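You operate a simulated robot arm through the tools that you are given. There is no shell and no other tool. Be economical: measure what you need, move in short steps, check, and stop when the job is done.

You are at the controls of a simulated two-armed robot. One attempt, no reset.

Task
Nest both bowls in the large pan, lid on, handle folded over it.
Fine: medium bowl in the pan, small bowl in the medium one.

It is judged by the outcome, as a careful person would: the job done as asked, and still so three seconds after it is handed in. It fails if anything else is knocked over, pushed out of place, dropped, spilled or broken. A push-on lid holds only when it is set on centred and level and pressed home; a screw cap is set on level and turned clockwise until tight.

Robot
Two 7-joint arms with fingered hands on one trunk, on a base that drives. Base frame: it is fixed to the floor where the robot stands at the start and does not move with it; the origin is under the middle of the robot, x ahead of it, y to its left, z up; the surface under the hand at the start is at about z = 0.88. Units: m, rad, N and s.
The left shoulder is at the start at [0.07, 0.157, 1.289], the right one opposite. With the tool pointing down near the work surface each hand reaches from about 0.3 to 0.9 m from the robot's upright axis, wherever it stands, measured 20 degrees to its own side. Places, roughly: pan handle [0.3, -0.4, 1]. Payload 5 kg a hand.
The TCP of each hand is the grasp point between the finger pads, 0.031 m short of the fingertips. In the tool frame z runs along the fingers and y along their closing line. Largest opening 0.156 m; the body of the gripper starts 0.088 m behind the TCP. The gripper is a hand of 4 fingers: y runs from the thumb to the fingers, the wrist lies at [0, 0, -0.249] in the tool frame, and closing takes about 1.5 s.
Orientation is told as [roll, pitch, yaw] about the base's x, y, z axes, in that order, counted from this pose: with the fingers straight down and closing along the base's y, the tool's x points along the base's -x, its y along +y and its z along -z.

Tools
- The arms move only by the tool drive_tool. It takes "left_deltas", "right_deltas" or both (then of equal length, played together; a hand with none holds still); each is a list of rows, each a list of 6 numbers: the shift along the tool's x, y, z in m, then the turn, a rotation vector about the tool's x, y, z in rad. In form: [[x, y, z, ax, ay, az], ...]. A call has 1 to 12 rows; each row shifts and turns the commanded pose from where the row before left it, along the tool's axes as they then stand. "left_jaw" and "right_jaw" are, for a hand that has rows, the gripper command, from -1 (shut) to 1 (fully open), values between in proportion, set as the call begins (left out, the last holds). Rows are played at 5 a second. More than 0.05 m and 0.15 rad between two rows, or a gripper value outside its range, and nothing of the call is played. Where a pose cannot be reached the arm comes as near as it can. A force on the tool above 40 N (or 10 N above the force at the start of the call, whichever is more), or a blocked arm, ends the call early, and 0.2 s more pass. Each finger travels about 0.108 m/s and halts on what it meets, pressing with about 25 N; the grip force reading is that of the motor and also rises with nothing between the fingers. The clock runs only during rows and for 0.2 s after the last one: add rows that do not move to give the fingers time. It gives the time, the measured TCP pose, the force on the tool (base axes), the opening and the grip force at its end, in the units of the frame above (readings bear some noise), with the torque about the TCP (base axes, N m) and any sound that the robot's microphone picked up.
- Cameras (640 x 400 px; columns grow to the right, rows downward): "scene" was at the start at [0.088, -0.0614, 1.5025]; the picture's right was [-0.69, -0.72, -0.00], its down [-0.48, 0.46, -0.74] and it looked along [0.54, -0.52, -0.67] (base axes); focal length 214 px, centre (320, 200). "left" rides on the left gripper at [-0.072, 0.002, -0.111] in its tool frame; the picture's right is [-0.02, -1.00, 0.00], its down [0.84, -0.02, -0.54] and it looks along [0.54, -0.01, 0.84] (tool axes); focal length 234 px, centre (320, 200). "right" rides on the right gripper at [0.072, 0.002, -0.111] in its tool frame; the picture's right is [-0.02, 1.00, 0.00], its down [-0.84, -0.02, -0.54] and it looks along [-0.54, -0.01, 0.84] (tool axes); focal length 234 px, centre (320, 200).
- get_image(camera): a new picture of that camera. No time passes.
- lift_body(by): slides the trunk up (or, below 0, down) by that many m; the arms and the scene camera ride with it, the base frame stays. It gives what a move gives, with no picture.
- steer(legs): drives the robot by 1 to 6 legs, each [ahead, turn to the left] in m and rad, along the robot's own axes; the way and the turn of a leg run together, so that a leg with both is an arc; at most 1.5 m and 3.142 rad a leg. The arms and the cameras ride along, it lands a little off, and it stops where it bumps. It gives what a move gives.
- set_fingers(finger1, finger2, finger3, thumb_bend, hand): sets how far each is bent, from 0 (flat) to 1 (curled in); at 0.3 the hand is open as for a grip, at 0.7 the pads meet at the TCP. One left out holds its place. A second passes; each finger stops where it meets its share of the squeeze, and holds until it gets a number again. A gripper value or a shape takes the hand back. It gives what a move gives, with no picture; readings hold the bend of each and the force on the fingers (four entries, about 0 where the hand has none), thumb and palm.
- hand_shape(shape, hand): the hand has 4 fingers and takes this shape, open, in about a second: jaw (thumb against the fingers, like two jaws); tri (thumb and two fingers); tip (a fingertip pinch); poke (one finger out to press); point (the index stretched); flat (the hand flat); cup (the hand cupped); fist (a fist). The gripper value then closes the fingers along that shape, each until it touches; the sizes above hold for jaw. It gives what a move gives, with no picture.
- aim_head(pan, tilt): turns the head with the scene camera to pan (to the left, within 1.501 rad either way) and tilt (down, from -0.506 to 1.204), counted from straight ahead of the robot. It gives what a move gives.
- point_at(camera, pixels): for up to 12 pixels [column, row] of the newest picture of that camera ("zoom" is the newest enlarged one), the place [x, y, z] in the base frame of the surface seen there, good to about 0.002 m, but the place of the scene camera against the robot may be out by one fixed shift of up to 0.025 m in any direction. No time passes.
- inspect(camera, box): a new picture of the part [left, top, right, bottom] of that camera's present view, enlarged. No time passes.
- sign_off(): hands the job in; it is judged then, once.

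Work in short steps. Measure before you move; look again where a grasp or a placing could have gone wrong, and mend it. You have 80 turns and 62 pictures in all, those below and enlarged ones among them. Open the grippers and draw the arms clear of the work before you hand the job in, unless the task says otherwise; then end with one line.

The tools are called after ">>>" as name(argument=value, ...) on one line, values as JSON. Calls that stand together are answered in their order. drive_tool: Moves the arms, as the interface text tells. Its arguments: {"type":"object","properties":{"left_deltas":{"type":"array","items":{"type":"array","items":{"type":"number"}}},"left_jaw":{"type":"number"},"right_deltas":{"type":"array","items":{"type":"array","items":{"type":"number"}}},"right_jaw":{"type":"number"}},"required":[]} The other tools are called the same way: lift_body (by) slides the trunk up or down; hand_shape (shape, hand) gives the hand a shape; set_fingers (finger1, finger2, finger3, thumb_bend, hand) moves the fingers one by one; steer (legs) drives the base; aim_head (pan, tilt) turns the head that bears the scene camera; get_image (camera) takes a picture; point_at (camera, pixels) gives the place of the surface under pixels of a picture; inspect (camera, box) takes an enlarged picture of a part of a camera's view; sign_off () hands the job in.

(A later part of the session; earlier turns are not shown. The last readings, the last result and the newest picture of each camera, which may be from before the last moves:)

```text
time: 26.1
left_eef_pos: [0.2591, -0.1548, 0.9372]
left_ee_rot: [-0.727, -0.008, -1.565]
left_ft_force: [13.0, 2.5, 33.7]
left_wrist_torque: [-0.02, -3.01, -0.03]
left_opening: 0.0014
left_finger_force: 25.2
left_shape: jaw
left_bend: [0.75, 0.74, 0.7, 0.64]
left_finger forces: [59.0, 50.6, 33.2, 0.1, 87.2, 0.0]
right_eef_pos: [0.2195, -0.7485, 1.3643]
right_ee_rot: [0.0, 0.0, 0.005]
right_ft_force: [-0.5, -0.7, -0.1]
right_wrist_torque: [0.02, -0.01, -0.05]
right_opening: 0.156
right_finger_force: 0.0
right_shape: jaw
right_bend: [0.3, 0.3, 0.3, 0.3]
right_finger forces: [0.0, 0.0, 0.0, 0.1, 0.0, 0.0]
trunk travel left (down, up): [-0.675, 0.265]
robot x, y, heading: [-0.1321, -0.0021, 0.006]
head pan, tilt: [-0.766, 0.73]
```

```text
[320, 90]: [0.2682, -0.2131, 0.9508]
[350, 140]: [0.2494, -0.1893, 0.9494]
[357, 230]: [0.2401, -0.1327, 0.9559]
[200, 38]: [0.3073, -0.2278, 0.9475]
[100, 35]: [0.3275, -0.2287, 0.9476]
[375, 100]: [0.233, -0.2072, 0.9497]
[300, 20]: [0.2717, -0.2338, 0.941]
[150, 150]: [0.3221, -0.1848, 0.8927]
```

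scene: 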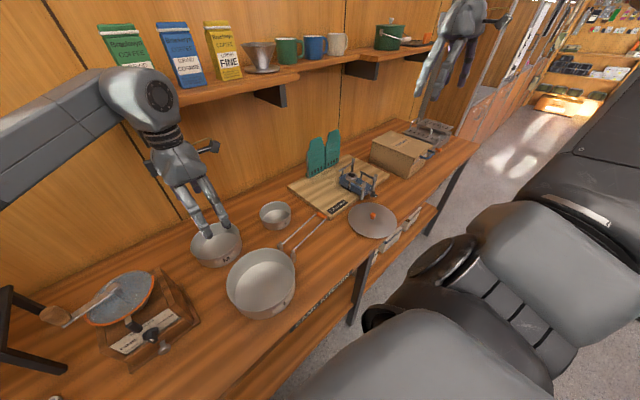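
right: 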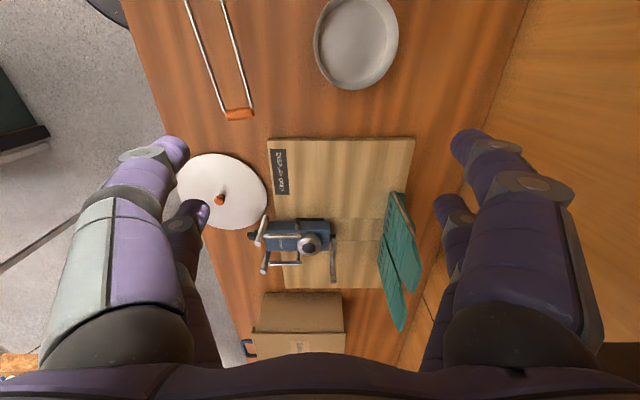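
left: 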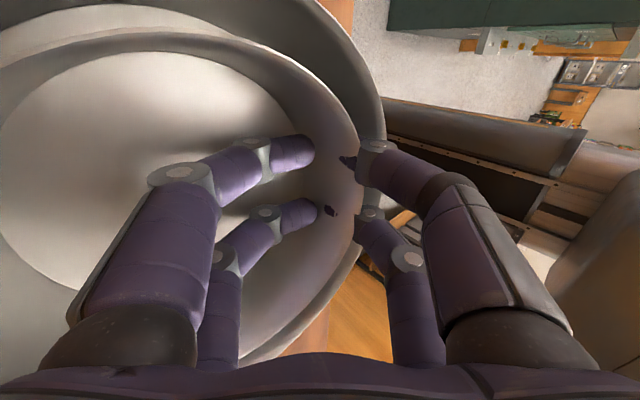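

Near rim ~12 mm high now. I relieve the force slightly, then open the inner fingers 1 and 2 only.

>>> drive_tool(left_deltas=[[0, -0.0027, -0.003, 0, 0, 0], [0, 0, 0, 0, 0, 0]])

>>> set_fingers(hand="left", finger1=0.62, finger2=0.62)

>>> get_image(camera="left")

```text
time: 26.7
left_eef_pos: [0.2574, -0.1553, 0.9405]
left_ee_rot: [-0.727, -0.004, -1.568]
left_ft_force: [8.3, 1.9, 17.4]
left_wrist_torque: [0.03, -2.55, 0.07]
left_opening: 0.0013
left_finger_force: 24.9
left_shape: jaw
left_bend: [0.75, 0.74, 0.7, 0.64]
left_finger forces: [52.6, 42.3, 31.8, 0.0, 53.0, 0.0]
right_eef_pos: [0.2202, -0.7484, 1.3624]
right_ee_rot: [0.0, -0.003, 0.005]
right_ft_force: [-0.6, 0.2, 1.3]
right_wrist_torque: [-0.03, 0.01, 0.01]
right_opening: 0.1554
right_finger_force: 0.0
right_shape: jaw
right_bend: [0.3, 0.3, 0.3, 0.3]
right_finger forces: [0.0, 0.0, 0.1, 0.1, 0.0, 0.1]
trunk travel left (down, up): [-0.675, 0.265]
robot x, y, heading: [-0.1285, 0.0015, 0.002]
head pan, tilt: [-0.766, 0.73]
```

```text
time: 27.7
left_eef_pos: [0.2583, -0.1551, 0.9422]
left_ee_rot: [-0.728, -0.006, -1.567]
left_ft_force: [-7.4, 0.7, 14.9]
left_wrist_torque: [0.19, -1.96, 0.06]
left_opening: 0.0157
left_finger_force: 79.0
left_shape: fingers
left_bend: [0.54, 0.57, 0.7, 0.74]
left_finger forces: [48.0, 56.1, 23.3, 0.1, 30.4, 0.0]
right_eef_pos: [0.2182, -0.7486, 1.3638]
right_ee_rot: [0.0, -0.002, 0.005]
right_ft_force: [0.0, 0.5, -0.6]
right_wrist_torque: [-0.02, 0.02, 0.02]
right_opening: 0.1559
right_finger_force: 0.1
right_shape: jaw
right_bend: [0.3, 0.3, 0.3, 0.3]
right_finger forces: [0.0, 0.0, 0.0, 0.0, 0.0, 0.0]
trunk travel left (down, up): [-0.675, 0.265]
robot x, y, heading: [-0.1292, -0.0032, 0.004]
head pan, tilt: [-0.766, 0.73]
```

```text
36 pictures are left
```

left: 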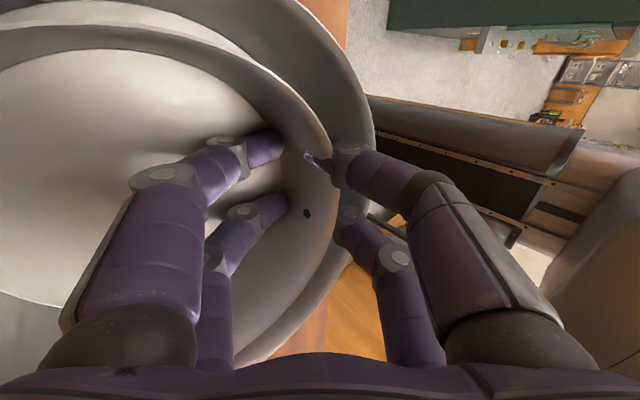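

Inner fingers are off the wall. Withdraw up vertically.

>>> drive_tool(left_deltas=[[0, -0.0066, -0.0075, 0, 0, 0], [0, -0.0066, -0.0075, 0, 0, 0], [0, -0.0133, -0.015, 0, 0, 0], [0, -0.0133, -0.015, 0, 0, 0], [0, -0.02, -0.0225, 0, 0, 0], [0, -0.02, -0.0225, 0, 0, 0]])

>>> get_image(camera="left")

>>> inspect(camera="scene", box=[180, 180, 360, 340])

```text
time: 29.1
left_eef_pos: [0.2579, -0.1534, 1.0609]
left_ee_rot: [-0.728, -0.004, -1.564]
left_ft_force: [0.5, 0.0, -2.5]
left_wrist_torque: [0.01, 0.07, 0.02]
left_opening: 0.0097
left_finger_force: 11.8
left_shape: fingers
left_bend: [0.57, 0.56, 0.73, 0.76]
left_finger forces: [4.5, 8.0, 8.4, 0.0, 1.3, 0.0]
right_eef_pos: [0.2199, -0.7496, 1.3636]
right_ee_rot: [0.0, 0.001, 0.006]
right_ft_force: [-0.1, 0.4, 0.4]
right_wrist_torque: [0.0, 0.01, 0.03]
right_opening: 0.1558
right_finger_force: 0.0
right_shape: jaw
right_bend: [0.3, 0.3, 0.3, 0.3]
right_finger forces: [0.0, 0.1, 0.1, 0.0, 0.0, 0.1]
trunk travel left (down, up): [-0.675, 0.265]
robot x, y, heading: [-0.1296, 0.0023, 0.006]
head pan, tilt: [-0.766, 0.73]
```

```text
35 pictures are left
```

left: 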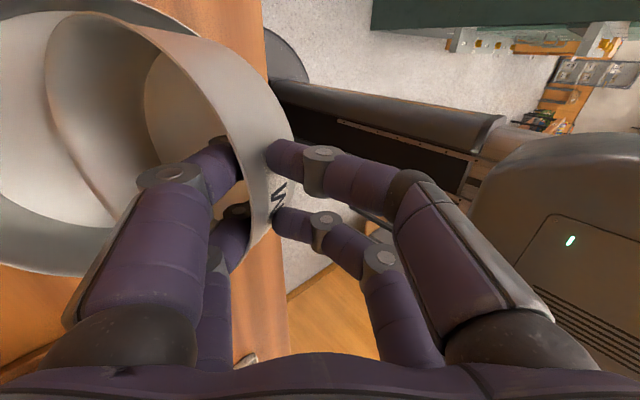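

```text
2.50 times, centred on (270, 260) of scene
```

zoom: 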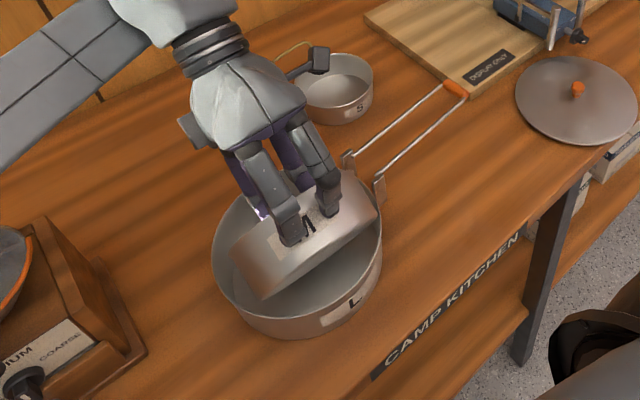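

The bowl still clung to the fingers and came up tipped. I lower along the same path back into the pan.

>>> drive_tool(left_deltas=[[0, 0.0133, 0.015, 0, 0, 0], [0, 0.0133, 0.015, 0, 0, 0], [0, 0.0133, 0.015, 0, 0, 0], [0, 0.01, 0.0113, 0, 0, 0], [0, 0.0066, 0.0075, 0, 0, 0], [0, 0.0066, 0.0075, 0, 0, 0], [0, 0, 0, 0, 0, 0]])

>>> get_image(camera="left")

```text
time: 30.7
left_eef_pos: [0.2588, -0.1542, 0.9669]
left_ee_rot: [-0.728, -0.006, -1.567]
left_ft_force: [-2.3, -0.5, 6.6]
left_wrist_torque: [-0.14, -0.8, -0.12]
left_opening: 0.0169
left_finger_force: 33.9
left_shape: fingers
left_bend: [0.54, 0.54, 0.7, 0.73]
left_finger forces: [15.5, 24.4, 16.4, 0.1, 12.9, 0.0]
right_eef_pos: [0.2204, -0.7487, 1.364]
right_ee_rot: [0.001, -0.002, 0.007]
right_ft_force: [-0.1, 0.3, 0.6]
right_wrist_torque: [0.02, -0.04, 0.0]
right_opening: 0.1557
right_finger_force: 0.0
right_shape: jaw
right_bend: [0.3, 0.3, 0.3, 0.3]
right_finger forces: [0.1, 0.0, 0.1, 0.1, 0.0, 0.0]
trunk travel left (down, up): [-0.675, 0.265]
robot x, y, heading: [-0.129, 0.0008, 0.0]
head pan, tilt: [-0.766, 0.73]
```

```text
33 pictures are left
```

left: 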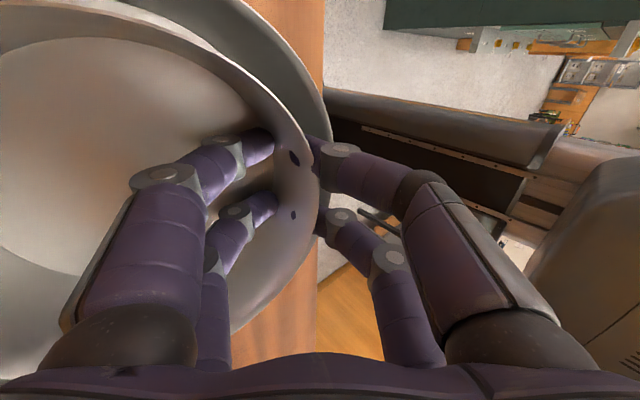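

Back at the pan; outer tips are pressed into the wall. I lower a bit more, then open all fingers a little, inner ones widely.

>>> drive_tool(left_deltas=[[0, 0.0033, 0.0037, 0, 0, 0], [0, 0.0033, 0.0037, 0, 0, 0], [0, 0.0033, 0.0037, 0, 0, 0], [0, 0.002, 0.0023, 0, 0, 0]])

>>> set_fingers(hand="left", finger1=0.4, finger2=0.4, finger3=0.66, thumb_bend=0.66)

>>> get_image(camera="left")

```text
time: 31.7
left_eef_pos: [0.2597, -0.1545, 0.9493]
left_ee_rot: [-0.73, -0.006, -1.569]
left_ft_force: [-2.3, -0.9, 10.6]
left_wrist_torque: [0.0, -1.4, -0.04]
left_opening: 0.0186
left_finger_force: 45.5
left_shape: fingers
left_bend: [0.53, 0.54, 0.7, 0.72]
left_finger forces: [24.7, 26.7, 20.7, 0.0, 18.9, 0.0]
right_eef_pos: [0.2202, -0.7491, 1.3635]
right_ee_rot: [0.001, -0.001, 0.006]
right_ft_force: [0.3, -0.5, -0.1]
right_wrist_torque: [0.03, 0.0, 0.01]
right_opening: 0.1559
right_finger_force: 0.0
right_shape: jaw
right_bend: [0.3, 0.3, 0.3, 0.3]
right_finger forces: [0.1, 0.1, 0.1, 0.0, 0.0, 0.0]
trunk travel left (down, up): [-0.675, 0.265]
robot x, y, heading: [-0.1287, -0.0027, 0.004]
head pan, tilt: [-0.766, 0.73]
```

```text
time: 32.7
left_eef_pos: [0.26, -0.154, 0.9499]
left_ee_rot: [-0.728, -0.006, -1.569]
left_ft_force: [7.6, 0.0, 18.8]
left_wrist_torque: [0.03, -0.01, -0.01]
left_opening: 0.0443
left_finger_force: 13.3
left_shape: fingers
left_bend: [0.47, 0.48, 0.7, 0.68]
left_finger forces: [8.3, 7.6, 6.1, 0.0, 5.3, 0.1]
right_eef_pos: [0.2199, -0.7488, 1.3628]
right_ee_rot: [0.0, -0.002, 0.007]
right_ft_force: [0.3, 0.6, 0.4]
right_wrist_torque: [-0.01, -0.05, -0.02]
right_opening: 0.1559
right_finger_force: 0.1
right_shape: jaw
right_bend: [0.3, 0.3, 0.3, 0.3]
right_finger forces: [0.1, 0.1, 0.1, 0.0, 0.0, 0.0]
trunk travel left (down, up): [-0.675, 0.265]
robot x, y, heading: [-0.1297, 0.0026, 0.004]
head pan, tilt: [-0.766, 0.73]
```

```text
32 pictures are left
```

left: 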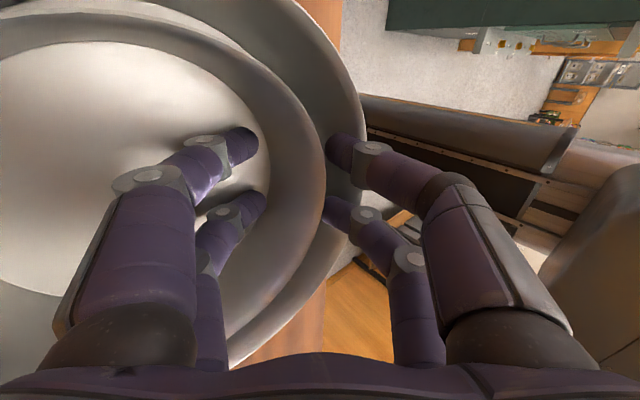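

The bowl has dropped level and fingers are clear. Withdraw upward.

>>> drive_tool(left_deltas=[[0, -0.0066, -0.0075, 0, 0, 0], [0, -0.0066, -0.0075, 0, 0, 0], [0, -0.0133, -0.015, 0, 0, 0], [0, -0.0133, -0.015, 0, 0, 0], [0, -0.02, -0.0225, 0, 0, 0], [0, -0.02, -0.0225, 0, 0, 0], [0, -0.02, -0.0225, 0, 0, 0]])

>>> get_image(camera="left")

```text
time: 34.3
left_eef_pos: [0.2599, -0.1528, 1.0999]
left_ee_rot: [-0.729, -0.002, -1.568]
left_ft_force: [-0.1, 0.1, -0.3]
left_wrist_torque: [0.02, -0.01, 0.0]
left_opening: 0.0695
left_finger_force: 0.2
left_shape: fingers
left_bend: [0.4, 0.4, 0.66, 0.66]
left_finger forces: [0.0, 0.0, 0.0, 0.0, 0.1, 0.0]
right_eef_pos: [0.2202, -0.7498, 1.3619]
right_ee_rot: [0.001, 0.0, 0.004]
right_ft_force: [-0.4, 0.9, 0.0]
right_wrist_torque: [-0.04, 0.04, 0.03]
right_opening: 0.1559
right_finger_force: 0.1
right_shape: jaw
right_bend: [0.3, 0.3, 0.3, 0.3]
right_finger forces: [0.0, 0.0, 0.1, 0.0, 0.1, 0.1]
trunk travel left (down, up): [-0.675, 0.265]
robot x, y, heading: [-0.1313, -0.0003, 0.002]
head pan, tilt: [-0.766, 0.73]
```

```text
31 pictures are left
```

left: 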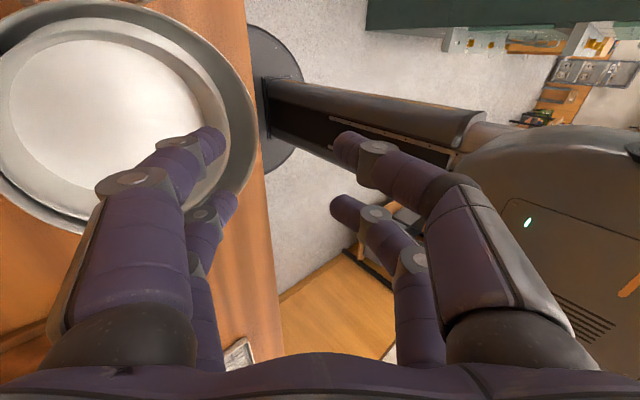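

M sits in the pan. I retract the left hand upright and to the left, and turn the right hand to yaw +90° for the small bowl (grip around its outside, along x).

>>> drive_tool(left_deltas=[[0.045, 0, 0, -0.091, 0, 0], [0.045, 0, 0, -0.091, 0, 0], [0.045, 0, 0, -0.091, 0, 0], [0.045, 0, 0, -0.091, 0, 0], [0.045, 0, 0, -0.091, 0, 0], [0.045, 0, 0, -0.091, 0, 0], [0.045, 0, 0, -0.091, 0, 0], [0.045, 0, 0, -0.091, 0, 0], [0.02, 0, -0.04, 0, 0, 0], [0.02, 0, -0.04, 0, 0, 0], [0.02, 0, -0.04, 0, 0, 0]], right_deltas=[[0, 0, 0, 0, 0, -0.143], [0, 0, 0, 0, 0, -0.143], [0, 0, 0, 0, 0, -0.143], [0, 0, 0, 0, 0, -0.143], [0, 0, 0, 0, 0, -0.143], [0, 0, 0, 0, 0, -0.143], [0, 0, 0, 0, 0, -0.143], [0, 0, 0, 0, 0, -0.143], [0, 0, 0, 0, 0, -0.143], [0, 0, 0, 0, 0, -0.143], [0, 0, 0, 0, 0, -0.143]])

```text
time: 36.7
left_eef_pos: [0.2532, 0.2692, 1.2173]
left_ee_rot: [0.0, -0.005, -1.568]
left_ft_force: [-0.1, -0.4, -1.0]
left_wrist_torque: [-0.01, -0.02, -0.01]
left_opening: 0.0696
left_finger_force: 0.0
left_shape: fingers
left_bend: [0.4, 0.4, 0.66, 0.66]
left_finger forces: [0.0, 0.0, 0.0, 0.1, 0.1, 0.0]
right_eef_pos: [0.2194, -0.7478, 1.363]
right_ee_rot: [0.001, 0.0, 1.58]
right_ft_force: [0.1, -0.1, -0.1]
right_wrist_torque: [0.01, -0.04, -0.02]
right_opening: 0.1559
right_finger_force: 0.0
right_shape: jaw
right_bend: [0.3, 0.3, 0.3, 0.3]
right_finger forces: [0.0, 0.1, 0.1, 0.0, 0.0, 0.0]
trunk travel left (down, up): [-0.675, 0.265]
robot x, y, heading: [-0.1312, 0.0053, 0.002]
head pan, tilt: [-0.766, 0.73]
```

Right yaw +90° works. Move it above the small bowl (0.520,-0.337) at z≈1.12.

>>> drive_tool(right_deltas=[[-0.0343, -0.025, 0.02, 0, 0, 0], [-0.0343, -0.025, 0.02, 0, 0, 0], [-0.0343, -0.025, 0.02, 0, 0, 0], [-0.0343, -0.025, 0.02, 0, 0, 0], [-0.0343, -0.025, 0.02, 0, 0, 0], [-0.0343, -0.025, 0.02, 0, 0, 0], [-0.0343, -0.025, 0.02, 0, 0, 0], [-0.0343, -0.025, 0.02, 0, 0, 0], [-0.0343, -0.025, 0.02, 0, 0, 0], [-0.0343, -0.025, 0.02, 0, 0, 0], [-0.0343, -0.025, 0.02, 0, 0, 0], [-0.0343, -0.025, 0.02, 0, 0, 0]])

>>> get_image(camera="right")

```text
time: 39.3
left_eef_pos: [0.2541, 0.2697, 1.2155]
left_ee_rot: [-0.002, -0.007, -1.567]
left_ft_force: [-0.6, 0.1, 0.2]
left_wrist_torque: [0.01, -0.01, 0.01]
left_opening: 0.0693
left_finger_force: 0.1
left_shape: fingers
left_bend: [0.4, 0.4, 0.66, 0.66]
left_finger forces: [0.1, 0.1, 0.0, 0.0, 0.0, 0.1]
right_eef_pos: [0.5171, -0.3382, 1.1187]
right_ee_rot: [0.0, 0.001, 1.577]
right_ft_force: [-0.2, -0.2, -0.8]
right_wrist_torque: [-0.02, 0.0, -0.03]
right_opening: 0.1561
right_finger_force: 0.0
right_shape: jaw
right_bend: [0.3, 0.3, 0.3, 0.3]
right_finger forces: [0.0, 0.0, 0.1, 0.1, 0.1, 0.0]
trunk travel left (down, up): [-0.675, 0.265]
robot x, y, heading: [-0.1274, -0.0021, 0.002]
head pan, tilt: [-0.766, 0.73]
```

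```text
30 pictures are left
```

right: 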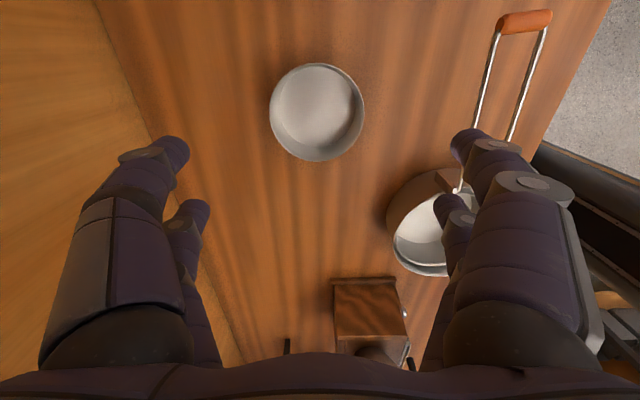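

The small bowl is at (316,112). I measure its rim and the pan.

>>> point_at(camera="right", pixels=[[272, 110], [362, 115], [315, 66], [320, 158], [287, 80], [347, 78], [350, 148], [285, 145], [316, 110], [525, 22], [395, 235], [425, 272]])

```text
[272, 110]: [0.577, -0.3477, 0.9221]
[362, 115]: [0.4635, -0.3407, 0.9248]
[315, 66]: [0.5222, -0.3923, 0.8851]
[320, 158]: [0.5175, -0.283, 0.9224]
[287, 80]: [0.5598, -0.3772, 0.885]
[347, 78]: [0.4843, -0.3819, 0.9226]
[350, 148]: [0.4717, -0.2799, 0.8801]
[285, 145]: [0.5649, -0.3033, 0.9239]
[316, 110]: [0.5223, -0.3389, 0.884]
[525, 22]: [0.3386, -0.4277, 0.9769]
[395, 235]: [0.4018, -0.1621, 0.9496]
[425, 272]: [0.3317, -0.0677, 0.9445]
```

S centre (0.520,-0.339), R 0.0565, rim 0.9235. Descend around it to TCP z≈0.936 and look.

>>> drive_tool(right_deltas=[[0.001, -0.003, 0.03, 0, 0, 0], [0, 0, 0.04, 0, 0, 0], [0, 0, 0.04, 0, 0, 0], [0, 0, 0.04, 0, 0, 0], [0, 0, 0.02, 0, 0, 0], [0, 0, 0.013, 0, 0, 0], [0, 0, 0, 0, 0, 0]])

>>> get_image(camera="right")

```text
time: 40.9
left_eef_pos: [0.2543, 0.2672, 1.2163]
left_ee_rot: [-0.002, -0.005, -1.567]
left_ft_force: [0.6, 0.2, 0.0]
left_wrist_torque: [0.01, 0.0, -0.03]
left_opening: 0.0695
left_finger_force: 0.0
left_shape: fingers
left_bend: [0.4, 0.4, 0.66, 0.66]
left_finger forces: [0.1, 0.1, 0.0, 0.1, 0.1, 0.0]
right_eef_pos: [0.5204, -0.3381, 0.9398]
right_ee_rot: [0.0, 0.0, 1.578]
right_ft_force: [0.0, -0.4, -0.1]
right_wrist_torque: [0.02, 0.01, 0.01]
right_opening: 0.1557
right_finger_force: 0.0
right_shape: jaw
right_bend: [0.3, 0.3, 0.3, 0.3]
right_finger forces: [0.0, 0.0, 0.1, 0.0, 0.1, 0.0]
trunk travel left (down, up): [-0.675, 0.265]
robot x, y, heading: [-0.1274, -0.0024, 0.001]
head pan, tilt: [-0.766, 0.73]
```

```text
29 pictures are left
```

right: 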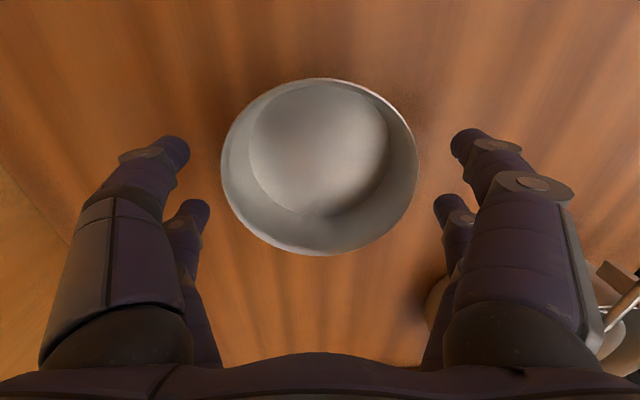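

Well centred. I check fingertip heights before closing.

>>> point_at(camera="right", pixels=[[182, 150], [200, 208], [458, 142], [440, 206], [224, 160], [417, 165]])

```text
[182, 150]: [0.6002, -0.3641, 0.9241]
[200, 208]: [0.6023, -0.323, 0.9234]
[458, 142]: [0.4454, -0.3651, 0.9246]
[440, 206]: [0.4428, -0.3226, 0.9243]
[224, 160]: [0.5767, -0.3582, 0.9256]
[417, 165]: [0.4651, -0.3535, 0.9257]
```

Tips flank the rim. Lower 4 mm more and close.

>>> drive_tool(right_deltas=[[0, 0, 0.004, 0, 0, 0], [0, 0, 0, 0, 0, 0], [0, 0, 0, 0, 0, 0], [0, 0, 0, 0, 0, 0], [0, 0, 0, 0, 0, 0], [0, 0, 0, 0, 0, 0], [0, 0, 0, 0, 0, 0]], right_jaw=-1)

>>> get_image(camera="right")

```text
time: 42.5
left_eef_pos: [0.2554, 0.269, 1.2161]
left_ee_rot: [-0.003, -0.005, -1.567]
left_ft_force: [-0.4, 0.2, 0.1]
left_wrist_torque: [0.02, -0.02, 0.01]
left_opening: 0.0694
left_finger_force: 0.1
left_shape: fingers
left_bend: [0.4, 0.4, 0.66, 0.66]
left_finger forces: [0.0, 0.0, 0.0, 0.0, 0.0, 0.1]
right_eef_pos: [0.5198, -0.3368, 0.9361]
right_ee_rot: [0.001, 0.0, 1.579]
right_ft_force: [0.2, 0.1, 0.3]
right_wrist_torque: [-0.02, 0.0, 0.04]
right_opening: 0.1026
right_finger_force: 25.6
right_shape: jaw
right_bend: [0.3, 0.31, 0.31, 0.64]
right_finger forces: [22.4, 23.1, 20.7, 0.0, 22.9, 0.1]
trunk travel left (down, up): [-0.675, 0.265]
robot x, y, heading: [-0.1296, -0.0007, 0.0]
head pan, tilt: [-0.766, 0.73]
```

```text
28 pictures are left
```

right: 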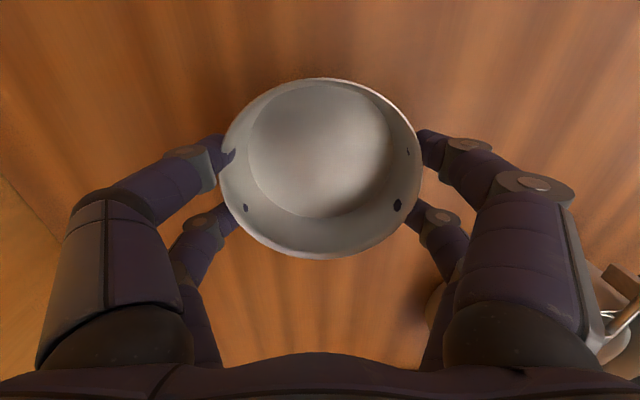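

Gripped. I check the knuckle positions to see whether fingers will clear M's and the pan's rims.

>>> point_at(camera="right", pixels=[[218, 145], [200, 152], [170, 165], [440, 145], [468, 143], [520, 180], [430, 215], [215, 215], [222, 165], [417, 165]])

```text
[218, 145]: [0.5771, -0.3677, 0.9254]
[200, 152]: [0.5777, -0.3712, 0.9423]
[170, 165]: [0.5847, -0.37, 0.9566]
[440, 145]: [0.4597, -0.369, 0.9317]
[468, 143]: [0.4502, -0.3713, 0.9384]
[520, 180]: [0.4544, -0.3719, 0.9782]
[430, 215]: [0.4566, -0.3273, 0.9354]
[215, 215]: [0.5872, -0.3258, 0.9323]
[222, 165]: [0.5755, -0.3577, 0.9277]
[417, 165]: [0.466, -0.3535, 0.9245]
```

Fingers are near vertical (radius ≤0.07 at rim height), so it will fit. Lift 0.15 and move to (0.32,-0.34), then look at the pan.

>>> drive_tool(right_deltas=[[0, 0, -0.01, 0, 0, 0], [0, 0, -0.03, 0, 0, 0], [0, 0, -0.04, 0, 0, 0], [0, 0, -0.04, 0, 0, 0], [0, 0, -0.04, 0, 0, 0], [0, 0.04, 0, 0, 0, 0], [0, 0.04, 0, 0, 0, 0], [0, 0.04, 0, 0, 0, 0], [0, 0.04, 0, 0, 0, 0], [0, 0.04, 0, 0, 0, 0], [0, 0, 0, 0, 0, 0]])

>>> get_image(camera="right")

```text
time: 44.9
left_eef_pos: [0.2559, 0.2696, 1.2156]
left_ee_rot: [-0.002, -0.004, -1.569]
left_ft_force: [0.6, 0.3, 0.0]
left_wrist_torque: [-0.03, 0.07, 0.02]
left_opening: 0.0692
left_finger_force: 0.0
left_shape: fingers
left_bend: [0.4, 0.4, 0.66, 0.66]
left_finger forces: [0.0, 0.0, 0.0, 0.0, 0.1, 0.1]
right_eef_pos: [0.3242, -0.3392, 1.0947]
right_ee_rot: [0.003, 0.0, 1.577]
right_ft_force: [0.8, 0.2, -0.9]
right_wrist_torque: [0.01, -0.01, 0.02]
right_opening: 0.1021
right_finger_force: 25.2
right_shape: jaw
right_bend: [0.3, 0.31, 0.31, 0.64]
right_finger forces: [23.0, 23.4, 21.2, 0.1, 23.4, 0.0]
trunk travel left (down, up): [-0.675, 0.265]
robot x, y, heading: [-0.1276, -0.0016, 0.008]
head pan, tilt: [-0.766, 0.73]
```

```text
27 pictures are left
```

right: 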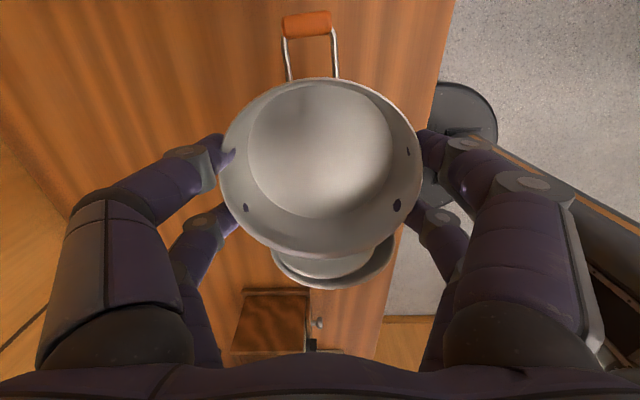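

The held bowl hides the pan here, so I use the scene camera.

>>> inspect(camera="scene", box=[190, 190, 350, 330])

```text
2.86 times, centred on (270, 260) of scene
```

zoom: 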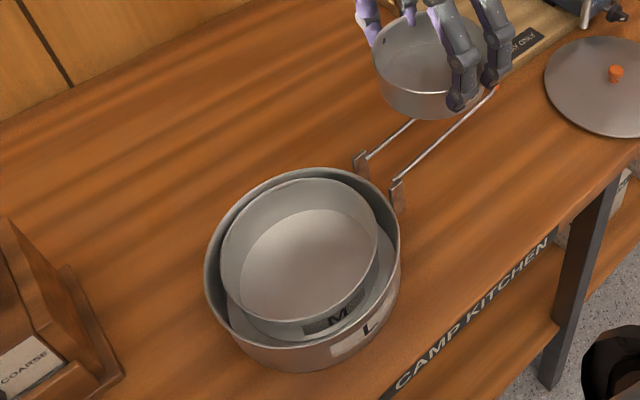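

M looks inside but perhaps tilted; I measure M's rim, floor, pan rim, and the knob for calibration.

>>> point_at(camera="zoom", pixels=[[223, 258], [255, 200], [310, 180], [358, 198], [376, 240], [355, 295], [290, 325], [310, 260], [212, 240], [300, 171], [397, 240], [616, 72]])

>>> point_at(camera="zoom", pixels=[[260, 275], [340, 225], [350, 270], [280, 230], [300, 310], [233, 300], [205, 275], [388, 290], [330, 170], [225, 305], [240, 340], [385, 300]])

```text
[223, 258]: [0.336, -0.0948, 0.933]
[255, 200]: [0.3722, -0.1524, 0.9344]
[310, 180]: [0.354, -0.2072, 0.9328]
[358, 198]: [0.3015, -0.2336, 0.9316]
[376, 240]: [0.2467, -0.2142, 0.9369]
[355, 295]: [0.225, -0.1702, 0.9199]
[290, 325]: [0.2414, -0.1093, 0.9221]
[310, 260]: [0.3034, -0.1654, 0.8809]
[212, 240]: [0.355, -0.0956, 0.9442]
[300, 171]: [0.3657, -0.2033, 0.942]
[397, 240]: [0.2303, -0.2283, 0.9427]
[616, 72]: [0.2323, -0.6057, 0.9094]
```

```text
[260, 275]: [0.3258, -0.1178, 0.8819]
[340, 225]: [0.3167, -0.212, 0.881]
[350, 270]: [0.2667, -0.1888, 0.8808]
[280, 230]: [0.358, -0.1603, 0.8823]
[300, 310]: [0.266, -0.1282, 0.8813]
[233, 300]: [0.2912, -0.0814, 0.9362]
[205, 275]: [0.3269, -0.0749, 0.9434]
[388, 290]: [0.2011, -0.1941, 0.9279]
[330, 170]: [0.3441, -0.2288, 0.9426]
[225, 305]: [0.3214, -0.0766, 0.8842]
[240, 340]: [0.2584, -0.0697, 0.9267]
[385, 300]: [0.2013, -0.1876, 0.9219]
```

Offset from knob: (+0.028,-0.003,+0.006). M lies level (floor 0.881–0.882) with true centre ≈(0.325,-0.160). I move S above it.

>>> drive_tool(right_deltas=[[-0.03, 0, 0, 0, 0, 0], [-0.045, 0, 0, 0, 0, 0], [-0.045, 0, 0, 0, 0, 0], [-0.04, 0, 0, 0, 0, 0], [-0.0207, 0, 0, 0, 0, 0], [0, 0, 0.03, 0, 0, 0], [0, 0, 0.02, 0, 0, 0], [0, 0, 0, 0, 0, 0]])

>>> get_image(camera="right")

>>> inspect(camera="scene", box=[190, 190, 350, 330])

```text
time: 46.7
left_eef_pos: [0.2542, 0.2685, 1.2166]
left_ee_rot: [0.001, -0.006, -1.566]
left_ft_force: [-0.7, -0.1, 0.0]
left_wrist_torque: [-0.02, -0.02, 0.03]
left_opening: 0.0694
left_finger_force: 0.1
left_shape: fingers
left_bend: [0.4, 0.4, 0.66, 0.66]
left_finger forces: [0.1, 0.0, 0.0, 0.1, 0.0, 0.0]
right_eef_pos: [0.3182, -0.1563, 1.0471]
right_ee_rot: [0.0, -0.001, 1.579]
right_ft_force: [-0.3, 0.5, -1.5]
right_wrist_torque: [0.02, -0.01, 0.02]
right_opening: 0.102
right_finger_force: 24.5
right_shape: jaw
right_bend: [0.3, 0.31, 0.31, 0.64]
right_finger forces: [23.0, 23.3, 21.3, 0.0, 23.2, 0.0]
trunk travel left (down, up): [-0.675, 0.265]
robot x, y, heading: [-0.1292, -0.0013, 0.005]
head pan, tilt: [-0.766, 0.73]
```

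```text
25 pictures are left
```

right: 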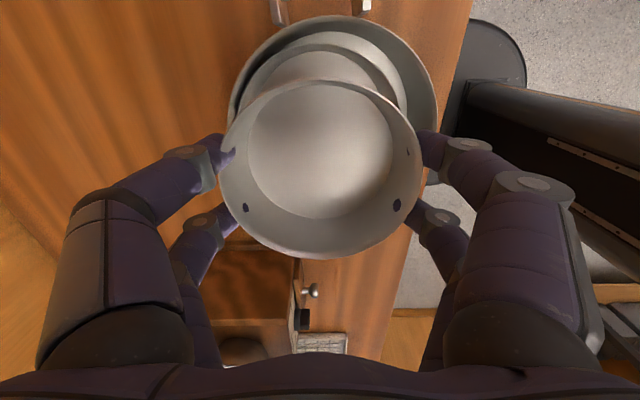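

```text
2.86 times, centred on (270, 260) of scene
```

zoom: 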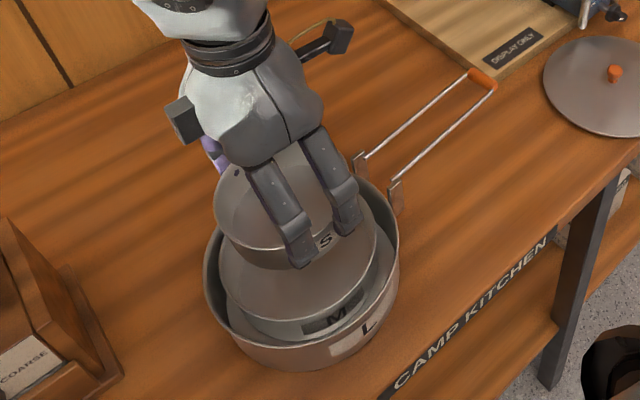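

Right camera now sees M's and the pan's -y sides past S; measure them.

>>> point_at(camera="right", pixels=[[246, 95], [270, 62], [300, 48], [330, 46], [365, 55], [392, 78], [403, 100], [233, 95], [260, 42], [330, 17], [400, 45], [434, 95]])

>>> point_at(camera="right", pixels=[[222, 165], [418, 165], [240, 115], [320, 82], [400, 115], [280, 250], [380, 240], [282, 12], [362, 5]])

```text
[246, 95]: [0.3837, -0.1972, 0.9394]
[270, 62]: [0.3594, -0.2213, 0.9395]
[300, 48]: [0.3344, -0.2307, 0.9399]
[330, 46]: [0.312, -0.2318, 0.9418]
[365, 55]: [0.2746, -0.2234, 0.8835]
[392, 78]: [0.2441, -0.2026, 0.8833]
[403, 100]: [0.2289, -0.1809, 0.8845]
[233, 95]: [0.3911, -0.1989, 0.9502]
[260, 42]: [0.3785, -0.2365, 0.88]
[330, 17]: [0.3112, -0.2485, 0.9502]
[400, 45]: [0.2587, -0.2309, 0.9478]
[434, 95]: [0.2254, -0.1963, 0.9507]
```

```text
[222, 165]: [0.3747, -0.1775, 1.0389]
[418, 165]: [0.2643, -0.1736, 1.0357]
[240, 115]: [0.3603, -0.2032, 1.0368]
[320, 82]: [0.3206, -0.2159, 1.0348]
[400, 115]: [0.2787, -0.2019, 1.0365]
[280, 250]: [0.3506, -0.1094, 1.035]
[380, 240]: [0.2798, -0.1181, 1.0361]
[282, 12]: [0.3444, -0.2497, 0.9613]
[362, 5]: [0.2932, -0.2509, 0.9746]
```

S is aligned with M within 2 mm (M centre (0.321,-0.158), S (0.3195,-0.158)). Lower 0.09.

>>> drive_tool(right_deltas=[[0, -0.0015, 0.03, 0, 0, 0], [0, 0, 0.03, 0, 0, 0], [0, 0, 0.02, 0, 0, 0], [0, 0, 0.015, 0, 0, 0], [0, 0, 0, 0, 0, 0]])

>>> get_image(camera="right")

```text
time: 47.6
left_eef_pos: [0.2516, 0.2678, 1.2172]
left_ee_rot: [0.0, -0.005, -1.567]
left_ft_force: [0.5, -0.2, 0.2]
left_wrist_torque: [-0.01, 0.0, 0.0]
left_opening: 0.0692
left_finger_force: 0.1
left_shape: fingers
left_bend: [0.4, 0.4, 0.66, 0.66]
left_finger forces: [0.0, 0.0, 0.0, 0.0, 0.0, 0.1]
right_eef_pos: [0.3243, -0.157, 0.9709]
right_ee_rot: [-0.015, -0.001, 1.577]
right_ft_force: [-5.4, -3.4, 23.2]
right_wrist_torque: [-0.58, -1.39, -0.24]
right_opening: 0.1012
right_finger_force: 24.9
right_shape: jaw
right_bend: [0.3, 0.31, 0.31, 0.73]
right_finger forces: [25.6, 25.9, 26.3, 0.0, 47.8, 0.0]
trunk travel left (down, up): [-0.675, 0.265]
robot x, y, heading: [-0.1276, 0.0011, 0.008]
head pan, tilt: [-0.766, 0.73]
stopped in row 4 (right hand): the force on the tool passed its limit at 59 N (the readings are from after the stop); the commanded pose is now the measured one
```

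```text
23 pictures are left
```

right: 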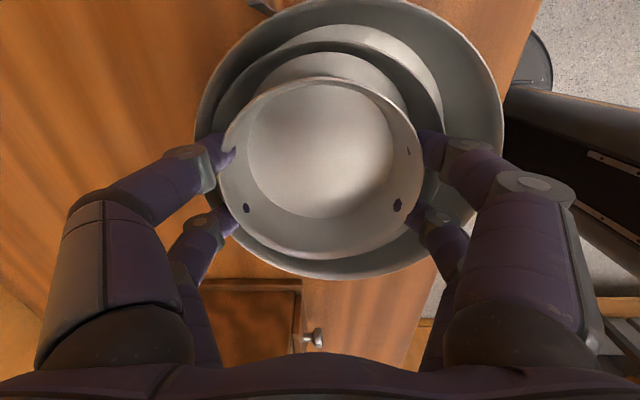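

A far-side finger met M's rim: the hand drifted to x=0.324. I re-measure M and S here.

>>> point_at(camera="right", pixels=[[215, 115], [235, 80], [280, 50], [340, 42], [400, 65], [435, 105], [232, 120], [320, 80], [405, 115], [222, 165], [418, 165], [310, 270]])

>>> point_at(camera="right", pixels=[[198, 150], [212, 150], [430, 140], [440, 150], [245, 238], [385, 238], [202, 105], [300, 8], [470, 60], [345, 262], [225, 212], [412, 212]])

```text
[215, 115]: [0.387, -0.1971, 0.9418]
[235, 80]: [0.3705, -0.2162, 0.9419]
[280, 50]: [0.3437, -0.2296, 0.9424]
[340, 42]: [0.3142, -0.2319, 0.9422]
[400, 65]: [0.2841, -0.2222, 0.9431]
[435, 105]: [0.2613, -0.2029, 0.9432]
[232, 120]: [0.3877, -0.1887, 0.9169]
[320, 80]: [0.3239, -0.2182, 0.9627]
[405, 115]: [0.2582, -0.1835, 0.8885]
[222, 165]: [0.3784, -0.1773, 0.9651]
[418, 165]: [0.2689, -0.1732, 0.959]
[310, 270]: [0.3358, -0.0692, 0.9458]
```

```text
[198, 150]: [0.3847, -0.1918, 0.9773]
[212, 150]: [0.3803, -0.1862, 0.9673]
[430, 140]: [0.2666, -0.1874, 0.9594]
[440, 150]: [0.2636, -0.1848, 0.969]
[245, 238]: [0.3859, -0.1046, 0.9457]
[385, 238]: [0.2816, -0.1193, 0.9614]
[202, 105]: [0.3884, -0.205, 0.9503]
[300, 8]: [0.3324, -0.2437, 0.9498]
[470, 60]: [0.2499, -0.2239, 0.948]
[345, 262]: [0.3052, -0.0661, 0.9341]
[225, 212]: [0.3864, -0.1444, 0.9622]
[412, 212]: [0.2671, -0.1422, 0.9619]
```

M centre (0.3235,-0.1585), S (0.3237,-0.1617), with the finger pairs biased to -y. Raise 5 mm, shift +y 6 mm, and lower slowly.

>>> drive_tool(right_deltas=[[0, 0, -0.005, 0, 0, 0], [-0.006, 0, 0, 0, 0, 0], [0, 0, 0.005, 0, 0, 0], [0, 0, 0.004, 0, 0, 0], [0, 0, 0.004, 0, 0, 0], [0, 0, 0.004, 0, 0, 0], [0, 0, 0.004, 0, 0, 0], [0, 0, 0, 0, 0, 0]])

>>> get_image(camera="right")

```text
time: 48.7
left_eef_pos: [0.252, 0.2679, 1.2171]
left_ee_rot: [0.002, -0.006, -1.569]
left_ft_force: [-0.4, -0.3, -0.4]
left_wrist_torque: [-0.01, 0.03, 0.04]
left_opening: 0.0694
left_finger_force: 0.0
left_shape: fingers
left_bend: [0.4, 0.4, 0.66, 0.66]
left_finger forces: [0.1, 0.0, 0.0, 0.0, 0.0, 0.1]
right_eef_pos: [0.3266, -0.1505, 0.9685]
right_ee_rot: [-0.02, -0.004, 1.573]
right_ft_force: [-10.8, -3.8, 29.1]
right_wrist_torque: [0.0, -0.53, 0.01]
right_opening: 0.1005
right_finger_force: 24.5
right_shape: jaw
right_bend: [0.28, 0.3, 0.72, 0.73]
right_finger forces: [48.9, 28.3, 58.1, 0.1, 36.6, 0.1]
trunk travel left (down, up): [-0.675, 0.265]
robot x, y, heading: [-0.1327, 0.0001, 0.01]
head pan, tilt: [-0.766, 0.73]
stopped in row 5 (right hand): the force on the tool passed its limit at 46 N (the readings are from after the stop); the commanded pose is now the measured one
```

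```text
22 pictures are left
```

right: 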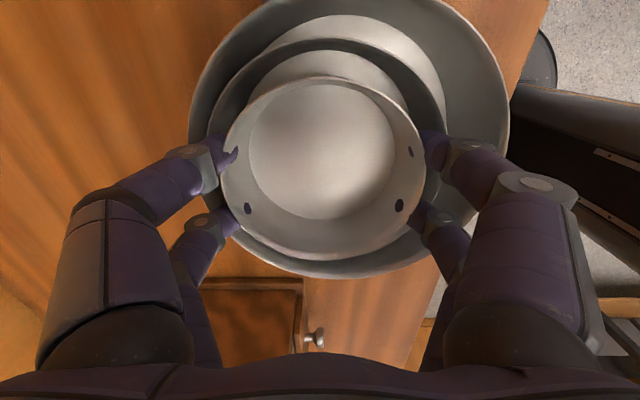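

Both finger sides now meet M's rim: the outside grip is too wide for M. I take S back to its place on the counter, and will regrip it from the inside by spreading the fingers.

>>> drive_tool(right_deltas=[[0, 0, -0.02, 0, 0, 0], [0, 0, -0.04, 0, 0, 0], [0, 0, -0.045, 0, 0, 0], [0.0465, 0, 0, 0, 0, 0], [0.0465, 0, 0, 0, 0, 0], [0.0465, 0, 0, 0, 0, 0], [0.0465, 0, 0, 0, 0, 0], [0, -0.048, 0, 0, 0, 0], [0, -0.048, 0, 0, 0, 0], [0, -0.048, 0, 0, 0, 0], [0, -0.048, 0, 0, 0, 0], [0, 0, 0, 0, 0, 0]])

>>> drive_tool(right_deltas=[[0, 0, 0.04, 0, 0, 0], [0, 0, 0.04, 0, 0, 0], [0, 0, 0.03, 0, 0, 0], [0, 0, 0.01, 0, 0, 0], [0, 0, 0.004, 0, 0, 0], [0, 0, 0, 0, 0, 0]])

>>> get_image(camera="right")

```text
time: 51.3
left_eef_pos: [0.2538, 0.2676, 1.2172]
left_ee_rot: [-0.002, -0.005, -1.567]
left_ft_force: [-0.3, -0.3, -0.5]
left_wrist_torque: [-0.01, -0.07, -0.01]
left_opening: 0.0695
left_finger_force: 0.1
left_shape: fingers
left_bend: [0.4, 0.4, 0.66, 0.66]
left_finger forces: [0.1, 0.0, 0.0, 0.0, 0.1, 0.0]
right_eef_pos: [0.5186, -0.3357, 1.0722]
right_ee_rot: [-0.017, -0.004, 1.577]
right_ft_force: [-0.2, -0.1, -0.5]
right_wrist_torque: [-0.01, -0.04, -0.01]
right_opening: 0.101
right_finger_force: 25.0
right_shape: jaw
right_bend: [0.29, 0.31, 0.31, 0.72]
right_finger forces: [25.2, 24.2, 24.0, 0.0, 25.2, 0.0]
trunk travel left (down, up): [-0.675, 0.265]
robot x, y, heading: [-0.1305, -0.0004, 0.004]
head pan, tilt: [-0.766, 0.73]
```

```text
time: 52.7
left_eef_pos: [0.2546, 0.2687, 1.2169]
left_ee_rot: [-0.002, -0.005, -1.567]
left_ft_force: [0.0, 0.1, 0.1]
left_wrist_torque: [-0.02, 0.03, -0.02]
left_opening: 0.0694
left_finger_force: 0.0
left_shape: fingers
left_bend: [0.4, 0.4, 0.66, 0.66]
left_finger forces: [0.0, 0.0, 0.0, 0.1, 0.1, 0.0]
right_eef_pos: [0.5223, -0.3364, 0.9474]
right_ee_rot: [-0.014, -0.002, 1.576]
right_ft_force: [-0.3, 0.2, -1.2]
right_wrist_torque: [0.0, 0.0, 0.01]
right_opening: 0.1011
right_finger_force: 24.6
right_shape: jaw
right_bend: [0.29, 0.31, 0.31, 0.72]
right_finger forces: [25.3, 24.0, 24.0, 0.0, 25.0, 0.0]
trunk travel left (down, up): [-0.675, 0.265]
robot x, y, heading: [-0.1287, -0.0045, 0.006]
head pan, tilt: [-0.766, 0.73]
```

```text
21 pictures are left
```

right: 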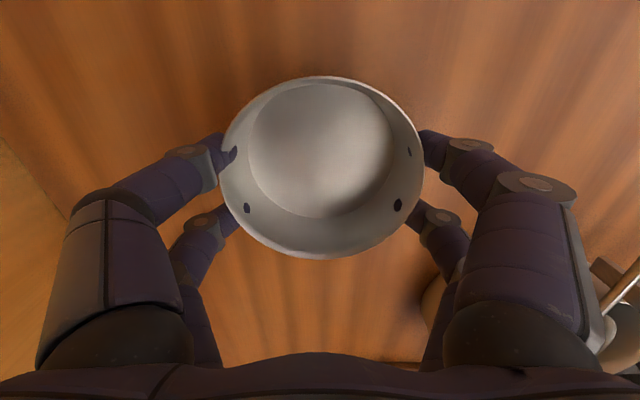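

Still ~1 cm above the counter. Lower to contact, open, and rise.

>>> drive_tool(right_deltas=[[0, 0, 0.004, 0, 0, 0], [0, 0, 0.003, 0, 0, 0], [0, 0, 0.003, 0, 0, 0], [0, 0, 0, 0, 0, 0]])

>>> drive_tool(right_deltas=[[0, 0, 0, 0, 0, 0], [0, 0, 0, 0, 0, 0], [0, 0, 0, 0, 0, 0], [0, 0, 0, 0, 0, 0], [0, 0, -0.03, 0, 0, 0], [0, 0, -0.03, 0, 0, 0], [0, 0, -0.03, 0, 0, 0]], right_jaw=1)

>>> drive_tool(right_deltas=[[0, 0, 0, 0, 0, 0], [0, 0, 0, 0, 0, 0], [0, 0, 0, 0, 0, 0], [0, 0, 0, 0, 0, 0], [0, 0, 0, 0, 0, 0], [0, 0, 0, 0, 0, 0]], right_jaw=-0.4)

>>> get_image(camera="right")

```text
time: 53.7
left_eef_pos: [0.2549, 0.2673, 1.2166]
left_ee_rot: [-0.002, -0.005, -1.568]
left_ft_force: [0.5, -0.1, -0.8]
left_wrist_torque: [0.01, -0.01, 0.0]
left_opening: 0.0695
left_finger_force: 0.0
left_shape: fingers
left_bend: [0.4, 0.4, 0.66, 0.66]
left_finger forces: [0.1, 0.0, 0.0, 0.0, 0.0, 0.0]
right_eef_pos: [0.5224, -0.335, 0.9377]
right_ee_rot: [-0.017, -0.004, 1.577]
right_ft_force: [-0.7, 0.2, -1.2]
right_wrist_torque: [-0.02, -0.01, -0.01]
right_opening: 0.1009
right_finger_force: 25.1
right_shape: jaw
right_bend: [0.29, 0.31, 0.31, 0.72]
right_finger forces: [25.4, 24.0, 24.0, 0.1, 25.1, 0.0]
trunk travel left (down, up): [-0.675, 0.265]
robot x, y, heading: [-0.1254, -0.0022, 0.0]
head pan, tilt: [-0.766, 0.73]
```

```text
time: 55.3
left_eef_pos: [0.2537, 0.2685, 1.2156]
left_ee_rot: [-0.001, -0.006, -1.567]
left_ft_force: [-0.4, 0.9, -0.4]
left_wrist_torque: [0.03, -0.02, 0.05]
left_opening: 0.0692
left_finger_force: 0.1
left_shape: fingers
left_bend: [0.4, 0.4, 0.66, 0.66]
left_finger forces: [0.0, 0.1, 0.1, 0.0, 0.0, 0.0]
right_eef_pos: [0.5221, -0.3373, 1.0282]
right_ee_rot: [-0.015, -0.006, 1.577]
right_ft_force: [-0.7, 0.5, 0.2]
right_wrist_torque: [-0.01, -0.02, 0.01]
right_opening: 0.1559
right_finger_force: 0.0
right_shape: jaw
right_bend: [0.3, 0.3, 0.3, 0.3]
right_finger forces: [0.0, 0.0, 0.0, 0.0, 0.1, 0.0]
trunk travel left (down, up): [-0.675, 0.265]
robot x, y, heading: [-0.1299, -0.0003, 0.006]
head pan, tilt: [-0.766, 0.73]
```

```text
time: 56.7
left_eef_pos: [0.2541, 0.268, 1.2153]
left_ee_rot: [-0.002, -0.006, -1.568]
left_ft_force: [0.0, 0.3, 0.7]
left_wrist_torque: [-0.01, 0.02, -0.01]
left_opening: 0.0693
left_finger_force: 0.1
left_shape: fingers
left_bend: [0.4, 0.4, 0.66, 0.66]
left_finger forces: [0.0, 0.1, 0.1, 0.0, 0.1, 0.0]
right_eef_pos: [0.5226, -0.3377, 1.0274]
right_ee_rot: [-0.015, -0.003, 1.576]
right_ft_force: [0.4, -0.3, -0.1]
right_wrist_torque: [0.0, 0.01, 0.01]
right_opening: 0.0472
right_finger_force: 0.0
right_shape: jaw
right_bend: [0.73, 0.73, 0.73, 0.7]
right_finger forces: [0.0, 0.0, 0.0, 0.0, 0.1, 0.1]
trunk travel left (down, up): [-0.675, 0.265]
robot x, y, heading: [-0.1304, 0.0035, 0.001]
head pan, tilt: [-0.766, 0.73]
```

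```text
20 pictures are left
```

right: 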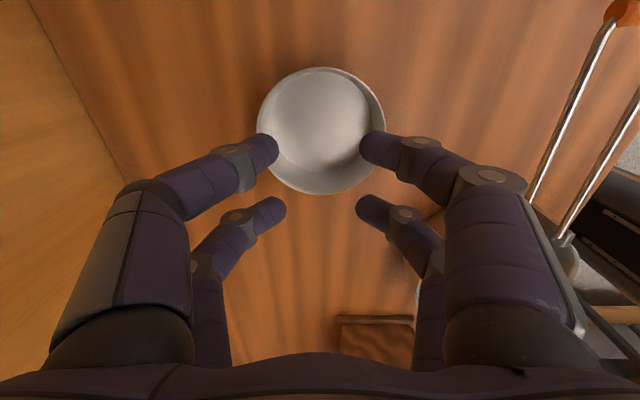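

Spreading inside would push down and slip off the rim, so instead I take a shallower outside grip (fingertips only ~9 mm below S's rim), which lets S go much deeper before the tips meet M's rim. Re-open and re-measure S.

>>> drive_tool(right_deltas=[[0, 0, 0, 0.008, 0, 0], [0, 0, 0, 0.007, 0, 0], [0, 0, 0, 0, 0, 0], [0, 0, 0, 0, 0, 0], [0, 0, 0, 0, 0, 0]], right_jaw=1)

>>> point_at(camera="right", pixels=[[258, 115], [382, 115], [320, 69], [275, 85], [365, 85], [300, 190], [340, 190], [320, 110]])

```text
time: 57.9
left_eef_pos: [0.2541, 0.2681, 1.2162]
left_ee_rot: [-0.001, -0.004, -1.566]
left_ft_force: [0.2, -0.3, 0.5]
left_wrist_torque: [0.01, 0.01, 0.02]
left_opening: 0.0695
left_finger_force: 0.1
left_shape: fingers
left_bend: [0.4, 0.4, 0.66, 0.66]
left_finger forces: [0.1, 0.0, 0.1, 0.0, 0.0, 0.1]
right_eef_pos: [0.5228, -0.3368, 1.028]
right_ee_rot: [-0.031, -0.004, 1.575]
right_ft_force: [1.1, 0.2, -0.1]
right_wrist_torque: [-0.02, 0.01, 0.0]
right_opening: 0.156
right_finger_force: 0.0
right_shape: jaw
right_bend: [0.3, 0.3, 0.3, 0.3]
right_finger forces: [0.0, 0.1, 0.1, 0.0, 0.0, 0.0]
trunk travel left (down, up): [-0.675, 0.265]
robot x, y, heading: [-0.1268, -0.0017, 0.002]
head pan, tilt: [-0.766, 0.73]
```

```text
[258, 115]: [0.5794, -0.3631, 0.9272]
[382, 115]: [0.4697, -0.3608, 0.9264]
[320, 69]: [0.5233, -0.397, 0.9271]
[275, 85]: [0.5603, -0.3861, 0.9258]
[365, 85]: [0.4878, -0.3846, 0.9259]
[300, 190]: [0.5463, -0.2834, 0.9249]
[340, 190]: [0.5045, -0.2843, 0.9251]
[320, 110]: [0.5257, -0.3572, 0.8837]
```

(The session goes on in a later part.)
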